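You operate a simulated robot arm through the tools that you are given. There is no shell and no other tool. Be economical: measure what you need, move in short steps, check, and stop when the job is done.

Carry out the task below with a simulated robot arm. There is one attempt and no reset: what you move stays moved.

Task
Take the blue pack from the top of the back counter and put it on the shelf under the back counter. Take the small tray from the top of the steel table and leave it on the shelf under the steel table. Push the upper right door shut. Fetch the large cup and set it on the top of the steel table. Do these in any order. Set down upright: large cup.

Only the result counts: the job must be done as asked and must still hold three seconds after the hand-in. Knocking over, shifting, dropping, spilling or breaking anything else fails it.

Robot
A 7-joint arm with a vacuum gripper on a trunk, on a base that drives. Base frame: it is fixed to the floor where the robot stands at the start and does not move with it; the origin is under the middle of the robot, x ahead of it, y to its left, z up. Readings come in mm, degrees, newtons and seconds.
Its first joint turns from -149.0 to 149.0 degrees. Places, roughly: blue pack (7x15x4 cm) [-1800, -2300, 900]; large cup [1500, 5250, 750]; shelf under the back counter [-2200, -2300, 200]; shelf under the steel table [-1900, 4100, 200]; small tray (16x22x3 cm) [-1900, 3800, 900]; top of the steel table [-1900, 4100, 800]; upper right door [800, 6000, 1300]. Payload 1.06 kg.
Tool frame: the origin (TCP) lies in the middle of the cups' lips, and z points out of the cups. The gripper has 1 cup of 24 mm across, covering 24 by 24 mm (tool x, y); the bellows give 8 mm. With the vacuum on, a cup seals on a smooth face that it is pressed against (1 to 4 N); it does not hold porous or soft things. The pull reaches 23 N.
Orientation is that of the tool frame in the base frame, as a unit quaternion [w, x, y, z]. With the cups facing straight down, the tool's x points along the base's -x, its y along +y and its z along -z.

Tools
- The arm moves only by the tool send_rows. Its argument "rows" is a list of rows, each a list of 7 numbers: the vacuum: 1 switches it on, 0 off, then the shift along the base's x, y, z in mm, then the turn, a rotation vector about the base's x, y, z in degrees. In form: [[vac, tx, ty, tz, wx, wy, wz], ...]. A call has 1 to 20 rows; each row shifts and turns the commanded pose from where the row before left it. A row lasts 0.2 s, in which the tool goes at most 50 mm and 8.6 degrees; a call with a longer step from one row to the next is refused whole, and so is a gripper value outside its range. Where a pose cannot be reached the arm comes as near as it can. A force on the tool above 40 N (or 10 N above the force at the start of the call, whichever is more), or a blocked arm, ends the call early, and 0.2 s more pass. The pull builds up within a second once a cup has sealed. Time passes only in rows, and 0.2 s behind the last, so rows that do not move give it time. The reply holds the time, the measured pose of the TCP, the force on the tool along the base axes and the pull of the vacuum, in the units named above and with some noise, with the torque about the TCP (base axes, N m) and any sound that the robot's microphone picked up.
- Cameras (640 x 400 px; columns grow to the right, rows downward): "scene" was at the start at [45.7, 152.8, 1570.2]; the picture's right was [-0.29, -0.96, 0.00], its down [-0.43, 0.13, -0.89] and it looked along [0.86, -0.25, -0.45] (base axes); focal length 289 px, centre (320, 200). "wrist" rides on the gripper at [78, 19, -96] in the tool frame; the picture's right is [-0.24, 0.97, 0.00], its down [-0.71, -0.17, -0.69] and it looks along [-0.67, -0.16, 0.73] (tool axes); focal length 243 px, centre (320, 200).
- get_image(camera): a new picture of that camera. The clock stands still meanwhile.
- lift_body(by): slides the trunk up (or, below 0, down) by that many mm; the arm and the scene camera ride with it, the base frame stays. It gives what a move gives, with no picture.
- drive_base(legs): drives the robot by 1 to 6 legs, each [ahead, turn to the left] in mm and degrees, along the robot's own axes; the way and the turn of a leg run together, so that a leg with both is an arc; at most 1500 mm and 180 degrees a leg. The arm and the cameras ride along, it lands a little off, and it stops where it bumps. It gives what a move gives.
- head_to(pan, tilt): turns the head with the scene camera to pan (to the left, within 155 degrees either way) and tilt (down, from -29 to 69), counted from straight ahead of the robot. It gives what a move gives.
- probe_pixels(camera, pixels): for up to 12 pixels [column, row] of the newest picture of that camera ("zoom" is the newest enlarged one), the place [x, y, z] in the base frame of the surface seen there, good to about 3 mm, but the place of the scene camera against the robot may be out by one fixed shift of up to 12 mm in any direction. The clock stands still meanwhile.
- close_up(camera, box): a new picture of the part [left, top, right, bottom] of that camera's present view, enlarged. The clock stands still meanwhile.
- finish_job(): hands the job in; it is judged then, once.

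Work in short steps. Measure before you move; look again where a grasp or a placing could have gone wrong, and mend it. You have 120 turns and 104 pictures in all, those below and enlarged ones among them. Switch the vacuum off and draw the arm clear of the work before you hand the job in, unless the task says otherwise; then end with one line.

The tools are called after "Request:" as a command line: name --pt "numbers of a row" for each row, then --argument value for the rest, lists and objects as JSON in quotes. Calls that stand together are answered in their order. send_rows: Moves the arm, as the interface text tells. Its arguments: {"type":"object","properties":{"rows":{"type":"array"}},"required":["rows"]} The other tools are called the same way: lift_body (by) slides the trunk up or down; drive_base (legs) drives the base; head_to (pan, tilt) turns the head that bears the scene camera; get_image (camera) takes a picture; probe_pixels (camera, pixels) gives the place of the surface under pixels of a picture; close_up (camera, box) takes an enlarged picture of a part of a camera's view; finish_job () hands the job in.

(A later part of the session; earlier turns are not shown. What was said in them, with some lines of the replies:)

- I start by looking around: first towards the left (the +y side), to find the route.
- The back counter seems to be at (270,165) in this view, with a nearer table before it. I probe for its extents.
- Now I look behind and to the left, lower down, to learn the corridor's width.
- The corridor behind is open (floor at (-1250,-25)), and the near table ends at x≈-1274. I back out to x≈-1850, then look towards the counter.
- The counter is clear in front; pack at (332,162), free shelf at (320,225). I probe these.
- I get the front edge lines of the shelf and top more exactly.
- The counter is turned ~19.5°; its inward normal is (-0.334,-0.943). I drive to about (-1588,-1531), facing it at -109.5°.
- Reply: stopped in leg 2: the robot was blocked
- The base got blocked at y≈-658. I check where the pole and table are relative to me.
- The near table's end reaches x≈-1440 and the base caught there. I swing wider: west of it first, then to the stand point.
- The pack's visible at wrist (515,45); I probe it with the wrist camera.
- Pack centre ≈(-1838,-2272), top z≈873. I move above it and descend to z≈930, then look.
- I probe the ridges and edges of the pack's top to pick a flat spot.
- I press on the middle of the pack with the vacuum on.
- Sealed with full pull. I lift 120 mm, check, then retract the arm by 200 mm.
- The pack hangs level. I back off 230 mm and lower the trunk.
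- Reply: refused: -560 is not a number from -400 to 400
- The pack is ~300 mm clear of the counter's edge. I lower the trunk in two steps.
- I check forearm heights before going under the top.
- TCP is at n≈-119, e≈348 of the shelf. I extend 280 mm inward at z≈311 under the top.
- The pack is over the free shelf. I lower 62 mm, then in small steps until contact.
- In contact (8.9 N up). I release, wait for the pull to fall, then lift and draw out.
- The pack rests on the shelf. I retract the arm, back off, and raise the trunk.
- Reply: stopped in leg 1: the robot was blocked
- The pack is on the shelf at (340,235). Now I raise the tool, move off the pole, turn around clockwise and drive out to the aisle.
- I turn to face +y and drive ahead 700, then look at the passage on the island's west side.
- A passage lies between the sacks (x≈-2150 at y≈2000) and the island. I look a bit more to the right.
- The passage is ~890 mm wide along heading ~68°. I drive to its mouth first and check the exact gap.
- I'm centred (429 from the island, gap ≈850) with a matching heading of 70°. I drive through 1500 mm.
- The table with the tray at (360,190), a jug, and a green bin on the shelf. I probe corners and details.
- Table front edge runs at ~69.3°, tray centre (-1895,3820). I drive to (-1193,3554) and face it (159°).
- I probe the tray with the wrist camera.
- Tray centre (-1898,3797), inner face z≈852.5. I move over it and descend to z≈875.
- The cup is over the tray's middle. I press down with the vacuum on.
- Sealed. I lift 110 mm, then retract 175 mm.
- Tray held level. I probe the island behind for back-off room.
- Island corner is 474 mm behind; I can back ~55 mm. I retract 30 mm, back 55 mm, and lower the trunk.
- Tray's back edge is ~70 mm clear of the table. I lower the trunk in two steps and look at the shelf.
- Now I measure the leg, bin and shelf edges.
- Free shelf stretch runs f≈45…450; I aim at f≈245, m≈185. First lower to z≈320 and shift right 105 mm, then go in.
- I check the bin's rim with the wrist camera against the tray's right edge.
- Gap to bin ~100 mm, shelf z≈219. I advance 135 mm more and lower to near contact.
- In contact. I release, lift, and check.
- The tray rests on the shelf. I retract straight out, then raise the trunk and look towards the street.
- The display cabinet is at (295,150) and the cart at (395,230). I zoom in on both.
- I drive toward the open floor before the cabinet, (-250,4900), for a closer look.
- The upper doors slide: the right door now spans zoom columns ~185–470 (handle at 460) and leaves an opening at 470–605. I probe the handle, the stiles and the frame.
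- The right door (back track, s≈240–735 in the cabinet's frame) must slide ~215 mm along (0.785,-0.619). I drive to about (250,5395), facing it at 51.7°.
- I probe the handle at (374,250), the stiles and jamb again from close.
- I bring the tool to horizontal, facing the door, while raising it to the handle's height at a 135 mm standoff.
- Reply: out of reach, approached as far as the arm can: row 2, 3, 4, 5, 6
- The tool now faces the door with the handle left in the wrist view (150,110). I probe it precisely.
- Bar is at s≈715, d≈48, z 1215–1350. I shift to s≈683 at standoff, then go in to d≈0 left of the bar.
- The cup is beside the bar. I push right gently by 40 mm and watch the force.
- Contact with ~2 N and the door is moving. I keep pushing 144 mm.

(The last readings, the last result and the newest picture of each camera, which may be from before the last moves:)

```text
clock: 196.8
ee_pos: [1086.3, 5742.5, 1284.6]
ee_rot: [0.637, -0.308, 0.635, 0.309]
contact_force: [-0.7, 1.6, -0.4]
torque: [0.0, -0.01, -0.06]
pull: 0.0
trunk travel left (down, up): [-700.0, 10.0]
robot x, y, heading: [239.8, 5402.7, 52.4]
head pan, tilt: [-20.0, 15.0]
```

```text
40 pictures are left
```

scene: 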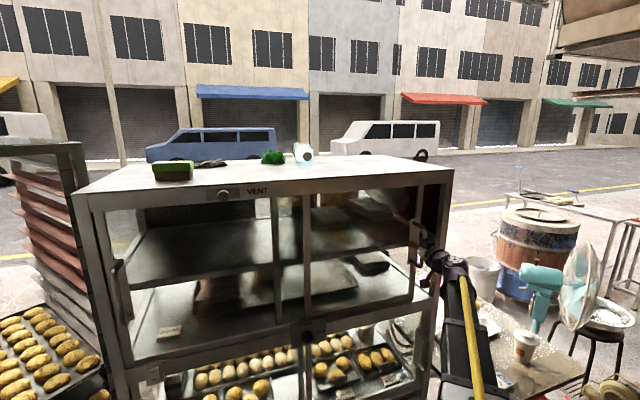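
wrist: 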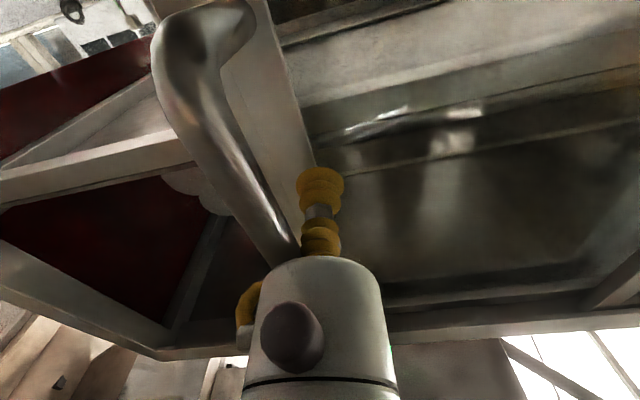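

The door's nearly shut (its stile at column 415, jamb at 435). I push in 6 mm rows until the stop.

Request:
send_rows --pt "0 4.7 -3.7 0 0 0 0" --pt "0 4.7 -3.7 0 0 0 0" --pt "0 4.7 -3.7 0 0 0 0" --pt "0 4.7 -3.7 0 0 0 0" --pt "0 4.7 -3.7 0 0 0 0" --pt "0 4.7 -3.7 0 0 0 0"

Request:
close_up --camera "scene" --box '[250, 160, 470, 330]'

```text
clock: 198.2
ee_pos: [1115.0, 5719.4, 1286.1]
ee_rot: [0.637, -0.308, 0.636, 0.308]
contact_force: [-1.3, 2.6, -1.0]
torque: [0.03, -0.06, -0.09]
pull: 0.1
trunk travel left (down, up): [-700.0, 10.0]
robot x, y, heading: [237.3, 5400.9, 52.6]
head pan, tilt: [-20.0, 15.0]
```

```text
2.35 times, centred on (360, 245) of scene
```

zoom: 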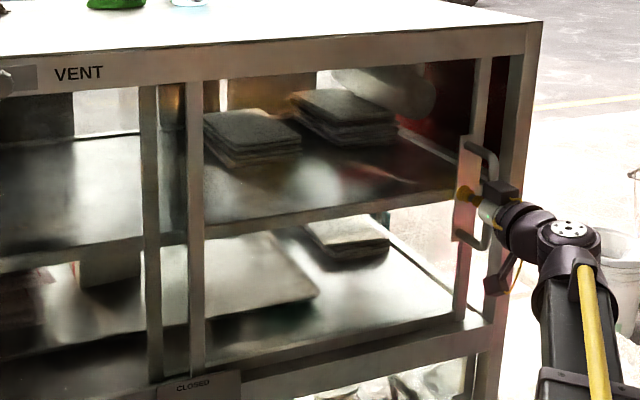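

About 25–30 mm is left (zoom column 490 to 510). I push on in 5 mm rows.

Request:
send_rows --pt "0 3.9 -3.1 0 0 0 0" --pt "0 3.9 -3.1 0 0 0 0" --pt "0 3.9 -3.1 0 0 0 0" --pt "0 3.9 -3.1 0 0 0 0" --pt "0 3.9 -3.1 0 0 0 0"

Request:
close_up --camera "scene" --box '[250, 160, 470, 330]'

```text
clock: 199.4
ee_pos: [1133.8, 5706.3, 1286.4]
ee_rot: [0.637, -0.309, 0.635, 0.31]
contact_force: [-2.1, 1.4, 1.0]
torque: [-0.04, 0.02, -0.14]
pull: 0.0
trunk travel left (down, up): [-700.0, 10.0]
robot x, y, heading: [238.9, 5400.8, 52.5]
head pan, tilt: [-20.0, 15.0]
```

```text
2.35 times, centred on (360, 245) of scene
```

zoom: 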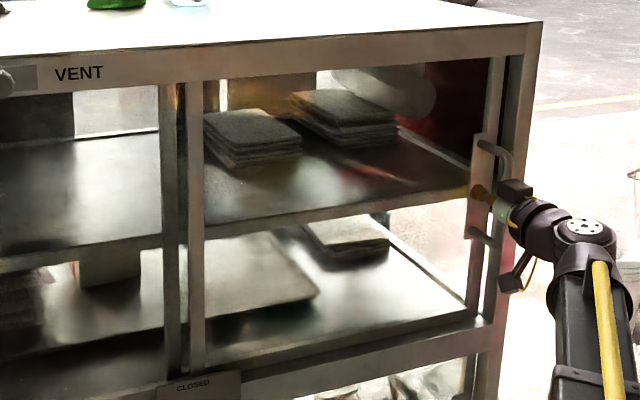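

Nearly there. I continue 4 mm rows until the force rises.

Request:
send_rows --pt "0 3.1 -2.5 0 0 0 0" --pt "0 3.1 -2.5 0 0 0 0" --pt "0 3.1 -2.5 0 0 0 0" --pt "0 3.1 -2.5 0 0 0 0"

Request:
close_up --camera "scene" --box '[250, 160, 470, 330]'

```text
clock: 200.5
ee_pos: [1139.3, 5700.7, 1285.7]
ee_rot: [0.634, -0.313, 0.634, 0.313]
contact_force: [-13.0, 9.4, -0.2]
torque: [0.09, -0.07, -0.67]
pull: 0.1
trunk travel left (down, up): [-700.0, 10.0]
robot x, y, heading: [237.5, 5403.4, 53.0]
head pan, tilt: [-20.0, 15.0]
stopped in row 4: the force on the tool passed its limit at 42 N (the readings are from after the stop); the commanded pose is now the measured one
```

```text
2.35 times, centred on (360, 245) of scene
```

zoom: 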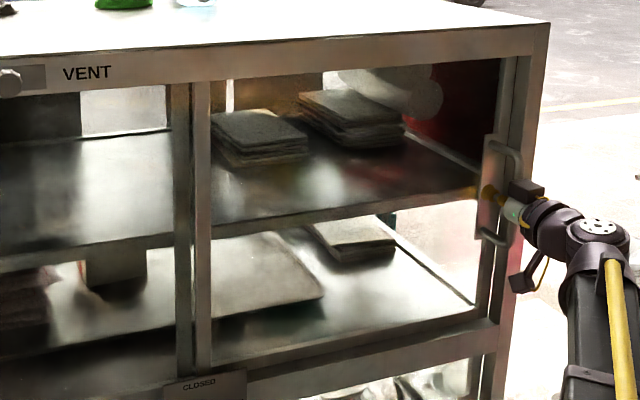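

The door hit its stop. I ease off to the left, draw out from the handle, and check that the cabinet hasn't shifted.

Request:
send_rows --pt "0 -7.8 6.2 0 0 0 0" --pt "0 -11.8 9.3 0 0 0 0" --pt "0 -15.5 -19.6 0 0 0 0" --pt "0 -18.5 -23.5 0 0 0 0" --pt "0 -18.5 -23.5 0 0 0 0" --pt "0 -18.5 -23.5 0 0 0 0" --pt "0 -18.5 -23.5 0 0 0 0" --pt "0 0 0 0 0 0 0"

Request:
get_image --camera "scene"

Request:
probe_pixels --camera "scene" --pixels '[[452, 175], [320, 240], [308, 240], [427, 220], [437, 220], [98, 250]]'

Request:
close_up --camera "scene" --box '[250, 160, 470, 330]'

```text
clock: 202.3
ee_pos: [1033.5, 5600.8, 1284.6]
ee_rot: [0.635, -0.311, 0.635, 0.311]
contact_force: [-0.2, -1.4, 0.9]
torque: [-0.02, 0.03, 0.01]
pull: 0.0
trunk travel left (down, up): [-700.0, 10.0]
robot x, y, heading: [241.1, 5398.6, 52.9]
head pan, tilt: [-20.0, 15.0]
```

```text
36 pictures are left
```

scene: 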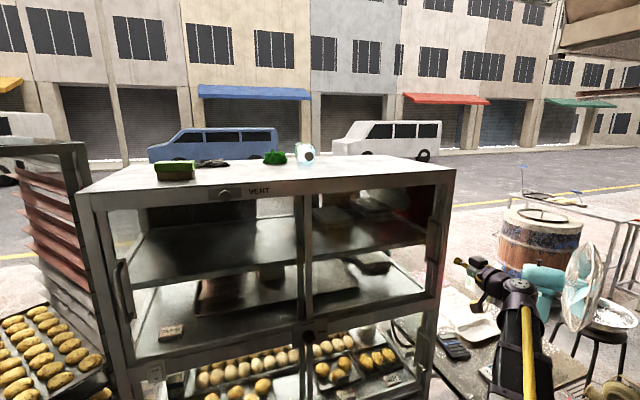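

```text
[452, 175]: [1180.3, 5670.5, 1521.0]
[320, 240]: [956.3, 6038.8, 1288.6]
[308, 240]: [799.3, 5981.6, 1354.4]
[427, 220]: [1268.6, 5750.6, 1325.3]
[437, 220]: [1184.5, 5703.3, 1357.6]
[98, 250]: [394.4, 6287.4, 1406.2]
```

```text
2.35 times, centred on (360, 245) of scene
```

zoom: 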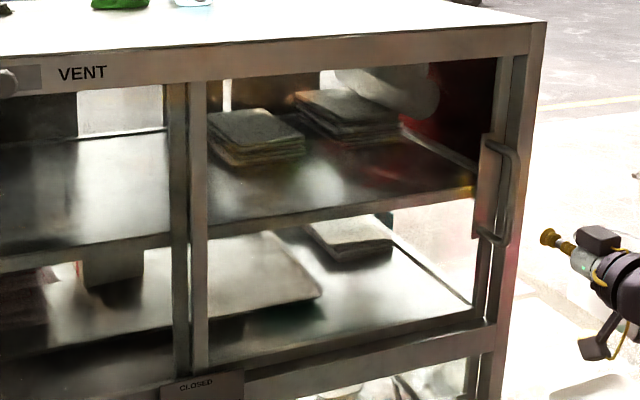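

The door is shut and the cabinet unmoved. Now the cup at (525,345) on the folding table: I zoom and probe.

Request:
head_to --pan -50 --tilt 30

Request:
get_image --camera "scene"

```text
clock: 203.3
ee_pos: [1034.1, 5601.2, 1284.3]
ee_rot: [0.635, -0.311, 0.635, 0.311]
contact_force: [0.3, -0.2, 0.1]
torque: [0.03, -0.01, -0.01]
pull: 0.0
trunk travel left (down, up): [-700.0, 10.0]
robot x, y, heading: [240.1, 5401.4, 52.8]
head pan, tilt: [-50.0, 30.0]
```

```text
34 pictures are left
```

scene: 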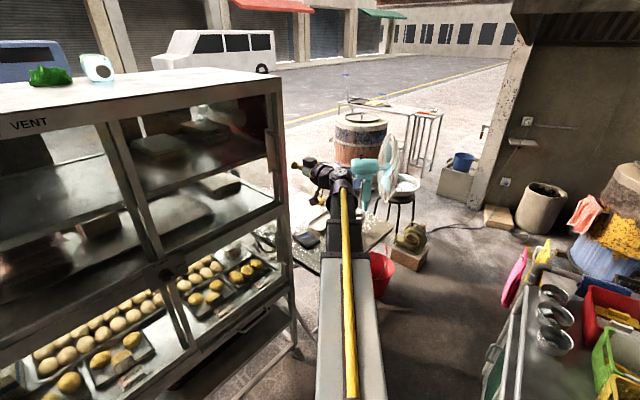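

The arm hides the cup. I turn the tool back down and return it to its earlier pose ahead of the robot.

Request:
send_rows --pt "0 -30 5 0 0 0 0" --pt "0 -30 5 0 0 0 0" --pt "0 -30 5 0 -6.44 5.08 0" --pt "0 -30 5 0 -6.44 5.08 0" --pt "0 -30 15 0 -6.44 5.08 0" --pt "0 -30 15 -15 -6.44 5.08 0" --pt "0 -30 15 -25 -6.44 5.08 0" --pt "0 -30 15 -30 -6.44 5.08 0" --pt "0 -30 15 -30 -6.44 5.08 0" --pt "0 -30 15 -30 -6.44 5.08 0" --pt "0 -30 15 -30 -6.44 5.08 0" --pt "0 -30 15 -30 -6.44 5.08 0" --pt "0 -20 15 -30 -6.3 5.0 0" --pt "0 0 0 0 0 0 0"

Request:
get_image --camera "scene"

```text
clock: 206.3
ee_pos: [659.0, 5757.9, 1066.2]
ee_rot: [-0.005, -0.437, 0.9, 0.003]
contact_force: [0.1, 0.6, -0.4]
torque: [-0.03, -0.01, -0.01]
pull: 0.2
out of reach, approached as far as the arm can: row 10
trunk travel left (down, up): [-700.0, 10.0]
robot x, y, heading: [238.9, 5403.0, 52.8]
head pan, tilt: [-50.0, 30.0]
```

```text
33 pictures are left
```

scene: 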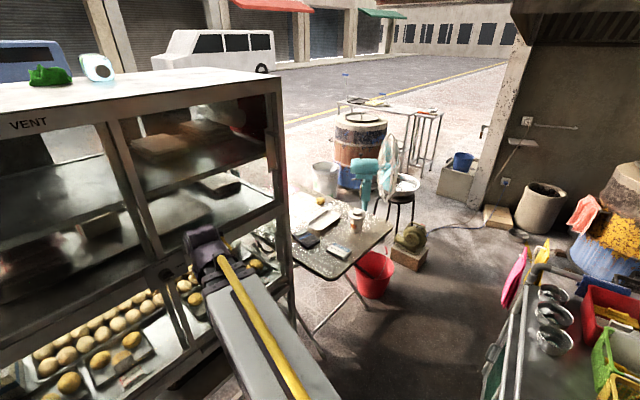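

Request:
close_up --camera "scene" --box '[270, 170, 440, 300]'

Request:
probe_pixels --camera "scene" --pixels '[[357, 211], [357, 225], [392, 227], [335, 277], [298, 192], [375, 265], [500, 270], [545, 240], [490, 330], [420, 300], [265, 230], [340, 250]]'

```text
3.08 times, centred on (355, 235) of scene
```

zoom: 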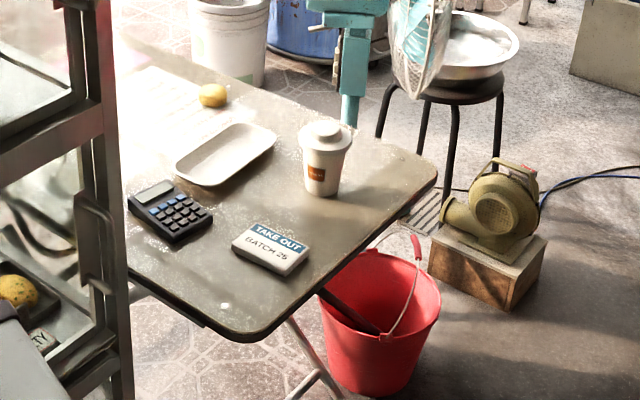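

```text
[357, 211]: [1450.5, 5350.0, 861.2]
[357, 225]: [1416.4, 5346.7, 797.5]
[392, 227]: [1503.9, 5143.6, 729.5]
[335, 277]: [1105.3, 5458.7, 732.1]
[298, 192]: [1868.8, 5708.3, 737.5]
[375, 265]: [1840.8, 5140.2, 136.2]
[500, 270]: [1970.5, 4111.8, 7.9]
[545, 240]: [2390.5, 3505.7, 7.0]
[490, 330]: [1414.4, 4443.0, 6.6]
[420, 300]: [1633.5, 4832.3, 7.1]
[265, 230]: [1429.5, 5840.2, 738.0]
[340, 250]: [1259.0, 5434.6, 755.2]
```

Cup at ≈(1440,5350), lid top z≈861 (scene). I drive to (740,5290), between cabinet and cart, and face it.

Request:
drive_base --legs '[[0, -65.4], [510, 0], [0, 17]]'

Request:
head_to --pan 0 --tilt 42

Request:
get_image --camera "scene"

Request:
get_image --camera "wrist"

```text
clock: 213.1
ee_pos: [1278.8, 5208.6, 1066.4]
ee_rot: [-0.001, -0.026, 1.0, 0.004]
contact_force: [-0.4, 0.2, 0.4]
torque: [-0.05, 0.03, -0.02]
pull: 0.1
trunk travel left (down, up): [-700.0, 10.0]
robot x, y, heading: [730.2, 5287.4, 3.8]
head pan, tilt: [-50.0, 30.0]
```

```text
clock: 214.3
ee_pos: [1278.2, 5209.6, 1066.6]
ee_rot: [-0.001, -0.026, 1.0, 0.005]
contact_force: [-0.4, 0.6, -0.4]
torque: [-0.01, 0.01, 0.02]
pull: 0.0
trunk travel left (down, up): [-700.0, 10.0]
robot x, y, heading: [730.3, 5288.0, 4.2]
head pan, tilt: [0.0, 42.0]
```

```text
31 pictures are left
```

scene: 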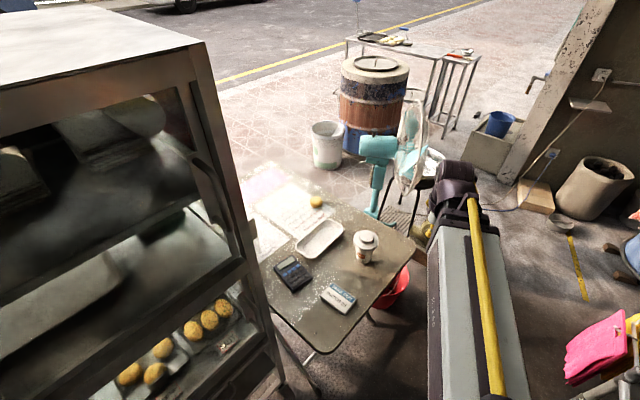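

```text
30 pictures are left
```

wrist: 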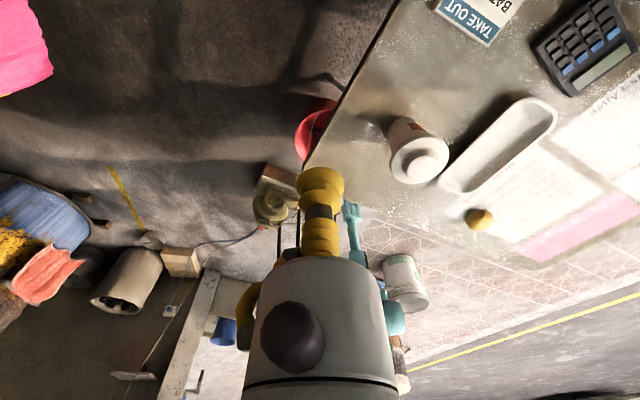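

The cup shows in the wrist view at (420,160). I zoom in and probe its lid.

Request:
close_up --camera "wrist" --box '[370, 105, 470, 205]'

Request:
probe_pixels --camera "wrist" --pixels '[[420, 166], [413, 166], [428, 166], [420, 159], [420, 173], [400, 170], [440, 170], [420, 181], [405, 130], [390, 210]]'

```text
4.00 times, centred on (420, 155) of wrist
```

zoom: 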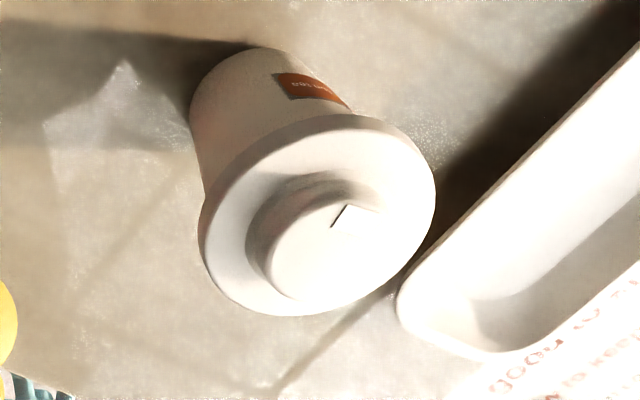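

```text
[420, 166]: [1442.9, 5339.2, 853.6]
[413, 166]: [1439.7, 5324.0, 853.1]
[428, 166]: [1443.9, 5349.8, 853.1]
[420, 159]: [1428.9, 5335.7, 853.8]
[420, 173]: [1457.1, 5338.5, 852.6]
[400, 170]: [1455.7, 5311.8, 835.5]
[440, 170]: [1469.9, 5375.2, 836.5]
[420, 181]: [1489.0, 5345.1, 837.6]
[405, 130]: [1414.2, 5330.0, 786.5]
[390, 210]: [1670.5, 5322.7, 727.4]
```

Raised disc centre ≈(1442,5339), z≈853, with a slit at its near edge. I aim at (1449,5335), clear of the slit, and descend to z≈885 for a check.

Request:
send_rows --pt "0 34.2 25.1 0 0 0 0" --pt "0 34.2 25.1 0 0 0 0" --pt "0 34.2 25.1 0 0 0 0" --pt "0 34.2 25.1 0 0 0 0" --pt "0 34.2 25.1 0 0 0 0" --pt "0 0 0 -45 0 0 0" --pt "0 0 0 -45 0 0 0" --pt "0 0 0 -45 0 0 0" --pt "0 0 0 -45 0 0 0" --pt "0 0 0 0 0 0 0"

Request:
get_image --camera "wrist"

```text
clock: 216.5
ee_pos: [1450.7, 5332.9, 886.4]
ee_rot: [-0.001, -0.025, 1.0, 0.005]
contact_force: [0.2, -0.8, 0.3]
torque: [0.05, 0.01, 0.01]
pull: 0.1
trunk travel left (down, up): [-700.0, 10.0]
robot x, y, heading: [732.8, 5288.2, 4.0]
head pan, tilt: [0.0, 42.0]
```

```text
28 pictures are left
```

wrist: 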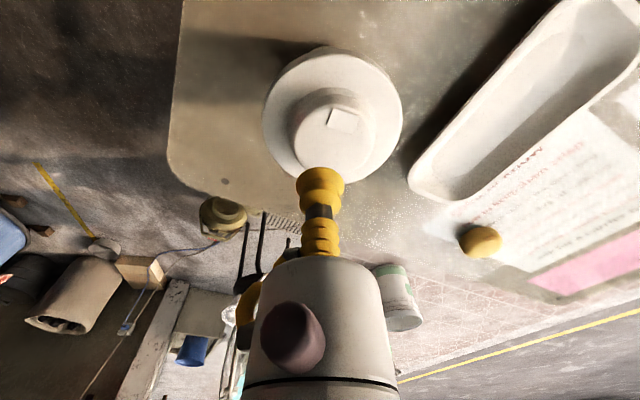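

Request:
probe_pixels --camera "wrist" --pixels '[[335, 92], [300, 130], [370, 130], [343, 120], [335, 112], [355, 118], [330, 133], [315, 150], [340, 150], [330, 160]]'

Request:
close_up --camera "wrist" --box '[260, 40, 410, 210]'

```text
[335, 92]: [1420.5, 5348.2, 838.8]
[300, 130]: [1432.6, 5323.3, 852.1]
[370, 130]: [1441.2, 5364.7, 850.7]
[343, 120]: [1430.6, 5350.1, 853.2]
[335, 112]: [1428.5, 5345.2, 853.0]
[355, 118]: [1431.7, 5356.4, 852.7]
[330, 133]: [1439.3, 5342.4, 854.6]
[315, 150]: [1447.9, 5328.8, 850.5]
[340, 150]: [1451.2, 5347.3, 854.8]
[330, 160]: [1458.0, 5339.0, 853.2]
```

```text
2.35 times, centred on (335, 125) of wrist
```

zoom: 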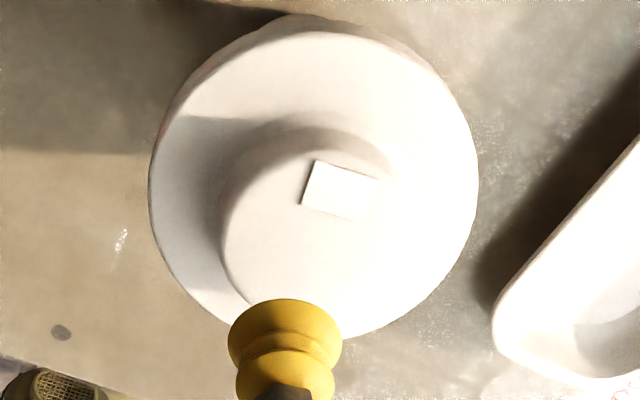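

Disc centre ≈(1444,5344), sip hole at x≈1427–1436. I shift 8.5 mm left and press down at (1449.5,5341.5) with vacuum.

Request:
send_rows --pt "1 -1 8.6 0 0 0 0" --pt "1 0 0 -20 0 0 0" --pt "1 0 0 -10 0 0 0" --pt "1 0 0 -3 0 0 0" --pt "1 0 0 -2 0 0 0" --pt "1 0 0 0 0 0 0" --pt "1 0 0 0 0 0 0" --pt "1 0 0 0 0 0 0"

```text
clock: 218.3
ee_pos: [1448.0, 5342.3, 851.9]
ee_rot: [0.0, -0.026, 1.0, 0.006]
contact_force: [3.2, 2.0, 12.2]
torque: [-0.05, -0.04, 0.01]
pull: 22.6
trunk travel left (down, up): [-700.0, 10.0]
robot x, y, heading: [730.8, 5283.0, 4.1]
head pan, tilt: [0.0, 42.0]
```

Sealed. I lift gently.

Request:
send_rows --pt "1 0 0 5 0 0 0" --pt "1 0 0 10 0 0 0" --pt "1 0 0 15 0 0 0" --pt "1 0 0 20 0 0 0" --pt "1 0 0 20 0 0 0" --pt "1 0 0 20 0 0 0" --pt "1 0 0 20 0 0 0" --pt "1 0 0 20 0 0 0" --pt "1 0 0 20 0 0 0" --pt "1 0 0 20 0 0 0" --pt "1 0 0 20 0 0 0" --pt "1 0 0 0 0 0 0"

Request:
get_image --camera "wrist"

Request:
get_image --camera "scene"

```text
clock: 220.9
ee_pos: [1447.2, 5343.1, 1040.3]
ee_rot: [-0.001, -0.026, 1.0, 0.005]
contact_force: [0.7, -0.4, -2.8]
torque: [-0.03, -0.03, 0.01]
pull: 22.5
trunk travel left (down, up): [-700.0, 10.0]
robot x, y, heading: [734.0, 5288.7, 4.3]
head pan, tilt: [0.0, 42.0]
```

```text
26 pictures are left
```

wrist: 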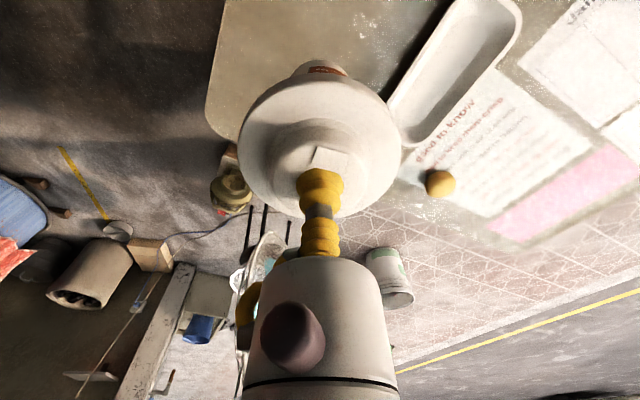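

```text
25 pictures are left
```

scene: 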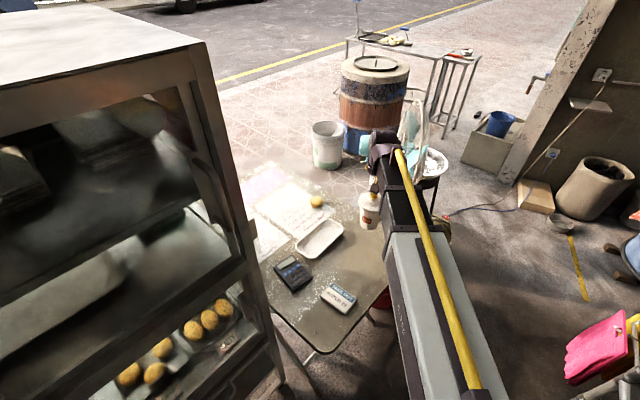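

Cup held upright (~0.3 kg). I retract to ~570 mm radius and raise it, then back out the way I came.

Request:
send_rows --pt "1 -20 -6 8 0 0 0" --pt "1 -20 -6 8 0 0 0" --pt "1 -20 -6 8 0 0 0" --pt "1 -20 -6 8 0 0 0" --pt "1 -20 -6 8 0 0 0" --pt "1 -20 -6 8 0 0 0" --pt "1 -20 -6 8 0 0 0" --pt "1 0 0 0 0 0 0"

Request:
drive_base --legs '[[0, -17.2], [-510, 0]]'

```text
clock: 222.7
ee_pos: [1307.6, 5301.5, 1097.7]
ee_rot: [0.0, -0.027, 1.0, 0.005]
contact_force: [0.9, 0.0, -3.1]
torque: [0.02, 0.01, -0.02]
pull: 23.0
trunk travel left (down, up): [-700.0, 10.0]
robot x, y, heading: [733.9, 5287.1, 4.2]
head pan, tilt: [0.0, 42.0]
```

```text
clock: 226.6
ee_pos: [793.7, 5244.0, 1098.3]
ee_rot: [0.0, 0.126, 0.992, 0.006]
contact_force: [-0.4, 0.0, -2.9]
torque: [0.03, 0.04, 0.02]
pull: 23.0
trunk travel left (down, up): [-700.0, 10.0]
robot x, y, heading: [241.6, 5409.1, -13.3]
head pan, tilt: [0.0, 42.0]
```

Cup still held. Next I turn left and back out to (-150,4750).

Request:
drive_base --legs '[[0, 72.6], [-760, 0]]'

Request:
drive_base --legs '[[0, 85], [0, 82]]'

Request:
head_to --pan 0 --tilt 28

Request:
get_image --camera "scene"

```text
clock: 233.8
ee_pos: [178.7, 5247.3, 1098.1]
ee_rot: [-0.003, -0.477, 0.879, 0.005]
contact_force: [0.2, -0.2, -3.4]
torque: [-0.01, 0.0, 0.0]
pull: 23.3
trunk travel left (down, up): [-700.0, 10.0]
robot x, y, heading: [-149.0, 4774.3, 57.8]
head pan, tilt: [0.0, 42.0]
```

```text
clock: 241.3
ee_pos: [-580.7, 4393.3, 1096.5]
ee_rot: [0.004, 0.93, 0.369, 0.003]
contact_force: [0.5, 0.7, -3.0]
torque: [-0.02, -0.01, -0.01]
pull: 22.9
trunk travel left (down, up): [-700.0, 10.0]
robot x, y, heading: [-150.0, 4772.6, -135.6]
head pan, tilt: [0.0, 42.0]
```

```text
clock: 242.0
ee_pos: [-581.7, 4393.5, 1096.5]
ee_rot: [0.005, 0.929, 0.369, 0.003]
contact_force: [0.1, -0.3, -2.4]
torque: [-0.02, -0.02, 0.02]
pull: 22.9
trunk travel left (down, up): [-700.0, 10.0]
robot x, y, heading: [-150.4, 4774.3, -135.8]
head pan, tilt: [0.0, 28.0]
```

```text
24 pictures are left
```

scene: 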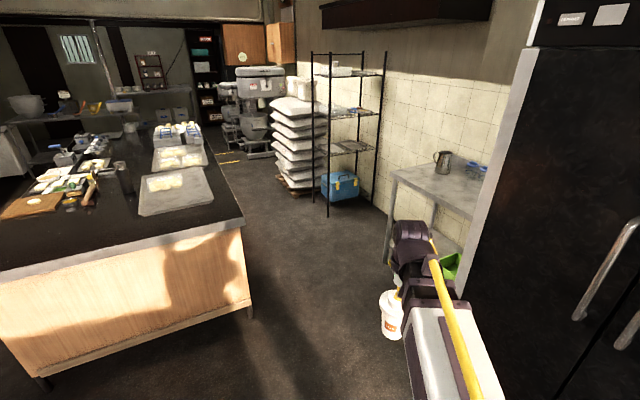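

The way is clear. I check the fridge's nearest parts before passing.

Request:
probe_pixels --camera "scene" --pixels '[[585, 300], [500, 200], [470, 270], [395, 190], [248, 310], [490, 380], [444, 160]]'

```text
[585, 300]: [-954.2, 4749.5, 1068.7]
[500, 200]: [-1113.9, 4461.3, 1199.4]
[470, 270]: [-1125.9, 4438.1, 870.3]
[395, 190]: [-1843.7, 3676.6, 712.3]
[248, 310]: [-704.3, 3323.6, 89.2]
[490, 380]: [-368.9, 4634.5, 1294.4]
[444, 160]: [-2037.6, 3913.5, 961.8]
```

Clearance is ~130 mm or more each side. I drive to about (-1150,3700) and turn to face the table.

Request:
drive_base --legs '[[0, 2.7], [1000, 0], [467, 0]]'

Request:
drive_base --legs '[[0, -68]]'

Request:
head_to --pan 0 --tilt 40

Request:
get_image --camera "scene"

Request:
get_image --camera "wrist"

```text
clock: 250.0
ee_pos: [-1584.7, 3317.2, 1098.0]
ee_rot: [0.004, 0.924, 0.382, 0.003]
contact_force: [-0.2, 0.0, -3.7]
torque: [-0.02, -0.01, 0.02]
pull: 22.8
trunk travel left (down, up): [-700.0, 10.0]
robot x, y, heading: [-1163.8, 3714.1, -134.0]
head pan, tilt: [0.0, 28.0]
```

```text
clock: 253.4
ee_pos: [-1687.9, 3951.8, 1097.2]
ee_rot: [0.006, 0.98, -0.198, -0.001]
contact_force: [1.0, 0.6, -3.3]
torque: [0.01, -0.01, 0.0]
pull: 23.0
trunk travel left (down, up): [-700.0, 10.0]
robot x, y, heading: [-1166.9, 3711.9, 158.2]
head pan, tilt: [0.0, 28.0]
```

```text
clock: 254.1
ee_pos: [-1687.3, 3950.2, 1097.8]
ee_rot: [0.005, 0.98, -0.199, 0.0]
contact_force: [0.6, 0.8, -3.8]
torque: [-0.04, -0.01, 0.0]
pull: 22.7
trunk travel left (down, up): [-700.0, 10.0]
robot x, y, heading: [-1166.2, 3711.0, 157.9]
head pan, tilt: [0.0, 40.0]
```

```text
23 pictures are left
```

scene: 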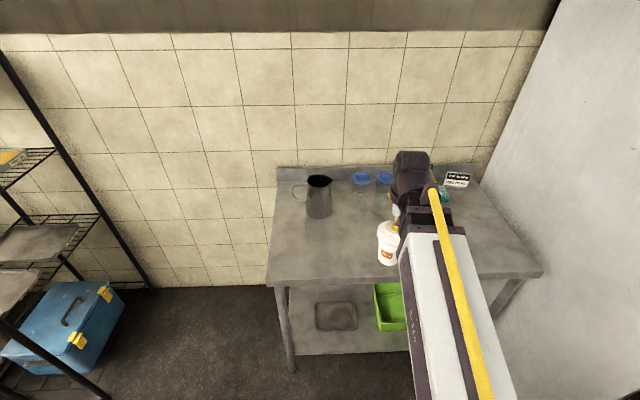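

```text
22 pictures are left
```

wrist: 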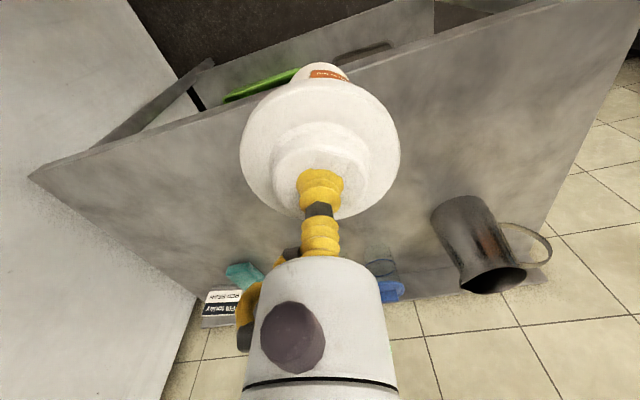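

TCP is at f≈359, m≈-36. I advance 185 mm over the table, then probe the table height.

Request:
send_rows --pt "1 -21.6 8.2 0 0 0 0" --pt "1 -21.6 8.2 0 0 0 0" --pt "1 -21.6 8.2 0 0 0 0" --pt "1 -21.6 8.2 0 0 0 0" --pt "1 -21.6 8.2 0 0 0 0" --pt "1 -21.6 8.2 0 0 0 0" --pt "1 -21.6 8.2 0 0 0 0" --pt "1 -21.6 8.2 0 0 0 0" --pt "1 0 0 -30 0 0 0" --pt "1 0 0 -30 0 0 0" --pt "1 0 0 -20 0 0 0" --pt "1 0 0 0 0 0 0"

Request:
get_image --camera "wrist"

Request:
probe_pixels --camera "wrist" --pixels '[[220, 80], [430, 120], [200, 150], [450, 60], [300, 20]]'

```text
clock: 256.7
ee_pos: [-1859.9, 4019.2, 1017.9]
ee_rot: [0.005, 0.98, -0.199, -0.001]
contact_force: [0.0, -0.3, -2.7]
torque: [0.0, 0.02, 0.0]
pull: 22.7
trunk travel left (down, up): [-700.0, 10.0]
robot x, y, heading: [-1164.3, 3710.5, 158.3]
head pan, tilt: [0.0, 40.0]
```

```text
21 pictures are left
```

wrist: 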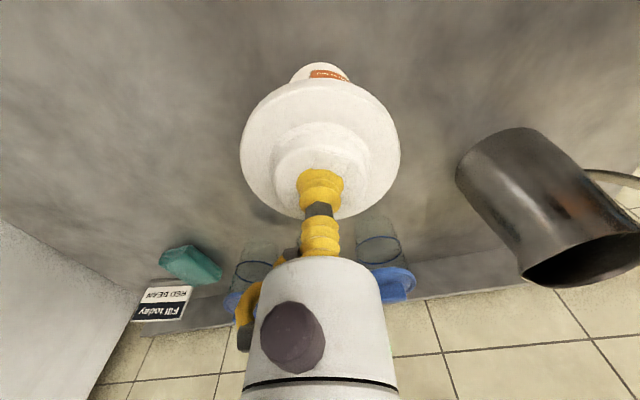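

```text
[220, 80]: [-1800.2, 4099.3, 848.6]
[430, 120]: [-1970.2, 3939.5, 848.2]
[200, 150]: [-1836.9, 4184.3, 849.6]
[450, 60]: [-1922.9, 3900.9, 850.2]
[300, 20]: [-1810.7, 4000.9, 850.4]
```

Table top z≈849; contact should come near TCP z≈973. I lower in shrinking steps.

Request:
send_rows --pt "1 0 0 -20 0 0 0" --pt "1 0 0 -14 0 0 0" --pt "1 0 0 -4 0 0 0" --pt "1 0 0 -2 0 0 0" --pt "1 0 0 0 0 0 0"

```text
clock: 257.9
ee_pos: [-1860.2, 4017.4, 978.3]
ee_rot: [0.006, 0.98, -0.198, -0.001]
contact_force: [-0.2, 0.0, -3.4]
torque: [-0.01, 0.02, 0.01]
pull: 23.4
trunk travel left (down, up): [-700.0, 10.0]
robot x, y, heading: [-1164.5, 3714.5, 158.1]
head pan, tilt: [0.0, 40.0]
```

Request:
send_rows --pt "1 0 0 -2 0 0 0" --pt "1 0 0 -2 0 0 0" --pt "1 0 0 -1 0 0 0" --pt "1 0 0 0 0 0 0"

```text
clock: 258.9
ee_pos: [-1858.8, 4017.1, 973.4]
ee_rot: [0.005, 0.98, -0.199, -0.002]
contact_force: [-2.0, -2.5, 10.7]
torque: [0.02, 0.03, 0.01]
pull: 23.2
trunk travel left (down, up): [-700.0, 10.0]
robot x, y, heading: [-1163.1, 3712.7, 158.0]
head pan, tilt: [0.0, 40.0]
```

The cup is standing on the table. I release, wait for the pull to drop, then lift straight up.

Request:
send_rows --pt "0 0 0 0 0 0 0" --pt "0 0 0 0 0 0 0" --pt "0 0 0 0 0 0 0" --pt "0 0 0 0 0 0 0" --pt "0 0 0 2 0 0 0" --pt "0 0 0 3 0 0 0" --pt "0 0 0 10 0 0 0" --pt "0 0 0 30 0 0 0" --pt "0 0 0 40 0 0 0" --pt "0 0 0 30 0 0 0" --pt "0 0 0 0 0 0 0"

Request:
get_image --camera "wrist"

```text
clock: 261.3
ee_pos: [-1858.3, 4015.5, 1089.4]
ee_rot: [0.006, 0.98, -0.199, 0.0]
contact_force: [0.8, 0.1, 0.2]
torque: [-0.01, 0.0, 0.02]
pull: 0.1
trunk travel left (down, up): [-700.0, 10.0]
robot x, y, heading: [-1165.8, 3711.6, 158.2]
head pan, tilt: [0.0, 40.0]
```

```text
20 pictures are left
```

wrist: 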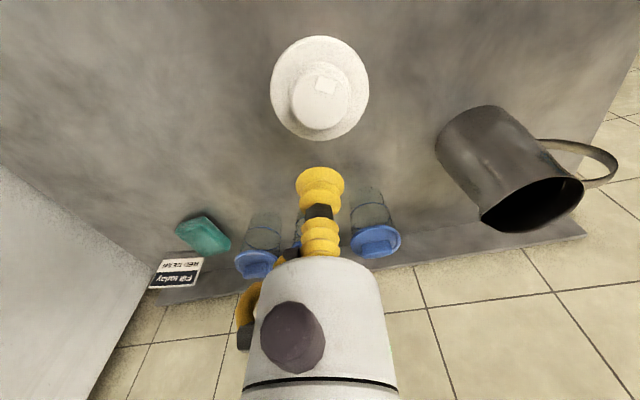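

The cup stands upright by itself. I retract the arm and take a last look, including the tray on the shelf.

Request:
send_rows --pt "0 30 -11 0 0 0 0" --pt "0 30 -11 0 0 0 0" --pt "0 30 -11 0 0 0 0" --pt "0 30 -11 0 0 0 0" --pt "0 30 -11 0 0 0 0" --pt "0 0 0 0 0 0 0"

Request:
get_image --camera "scene"

Request:
head_to --pan -115 --tilt 15

Request:
get_image --camera "scene"

Request:
close_up --camera "scene" --box '[210, 80, 370, 180]'

```text
clock: 262.7
ee_pos: [-1707.6, 3963.7, 1086.0]
ee_rot: [0.005, 0.98, -0.199, 0.001]
contact_force: [-0.2, -0.1, 0.1]
torque: [-0.01, 0.03, 0.0]
pull: 0.1
trunk travel left (down, up): [-700.0, 10.0]
robot x, y, heading: [-1163.1, 3711.5, 158.3]
head pan, tilt: [0.0, 40.0]
```

```text
19 pictures are left
```

scene: 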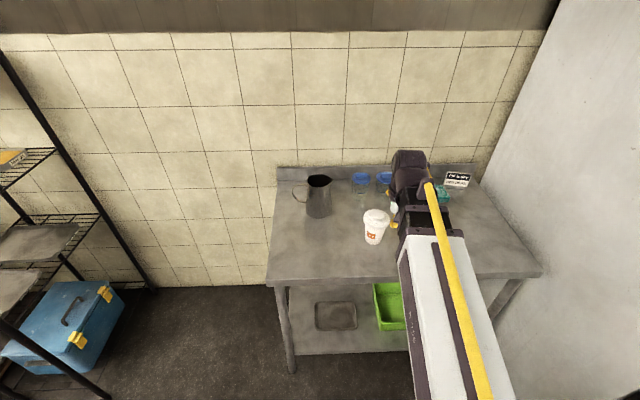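

```text
clock: 264.6
ee_pos: [-1709.1, 3962.2, 1086.3]
ee_rot: [0.006, 0.98, -0.198, 0.0]
contact_force: [0.9, -0.6, 0.2]
torque: [0.03, 0.0, 0.0]
pull: 0.1
trunk travel left (down, up): [-700.0, 10.0]
robot x, y, heading: [-1162.9, 3709.8, 158.2]
head pan, tilt: [-115.0, 15.0]
```

```text
18 pictures are left
```

scene: 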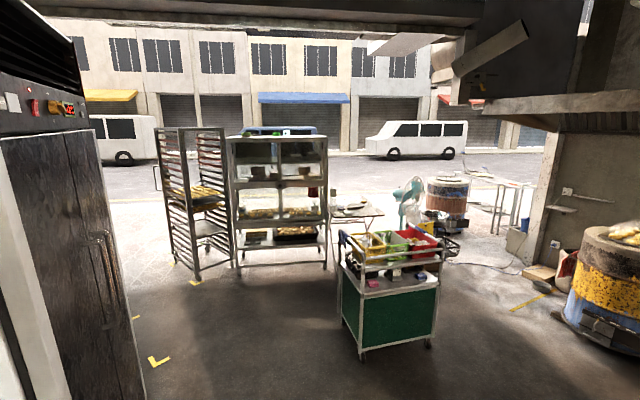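

```text
4.00 times, centred on (290, 130) of scene
```

zoom: 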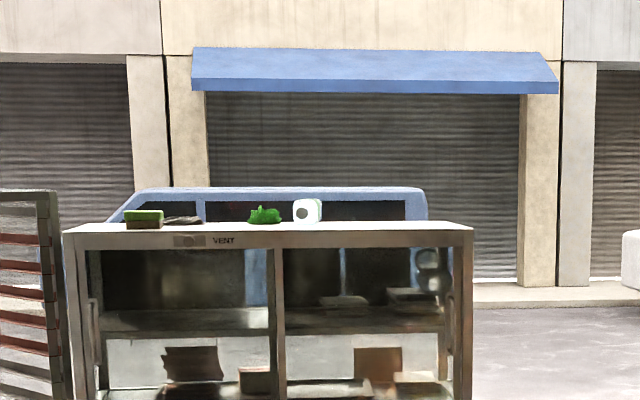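

Cup upright on the table, tray on its shelf, pack on its shelf, and the door shut with its handle against the right jamb. The vacuum is off and the arm is clear, so I hand in.

Request:
finish_job

```text
The job is handed in.
```

I handed the job in with all four parts done: the blue pack and the small tray are on their shelves, the upper right door is slid shut, and the large cup stands upright on the steel table. The base bumped something twice on the way, once by the table near the start and once by the pole, and I did not check whether either had shifted.
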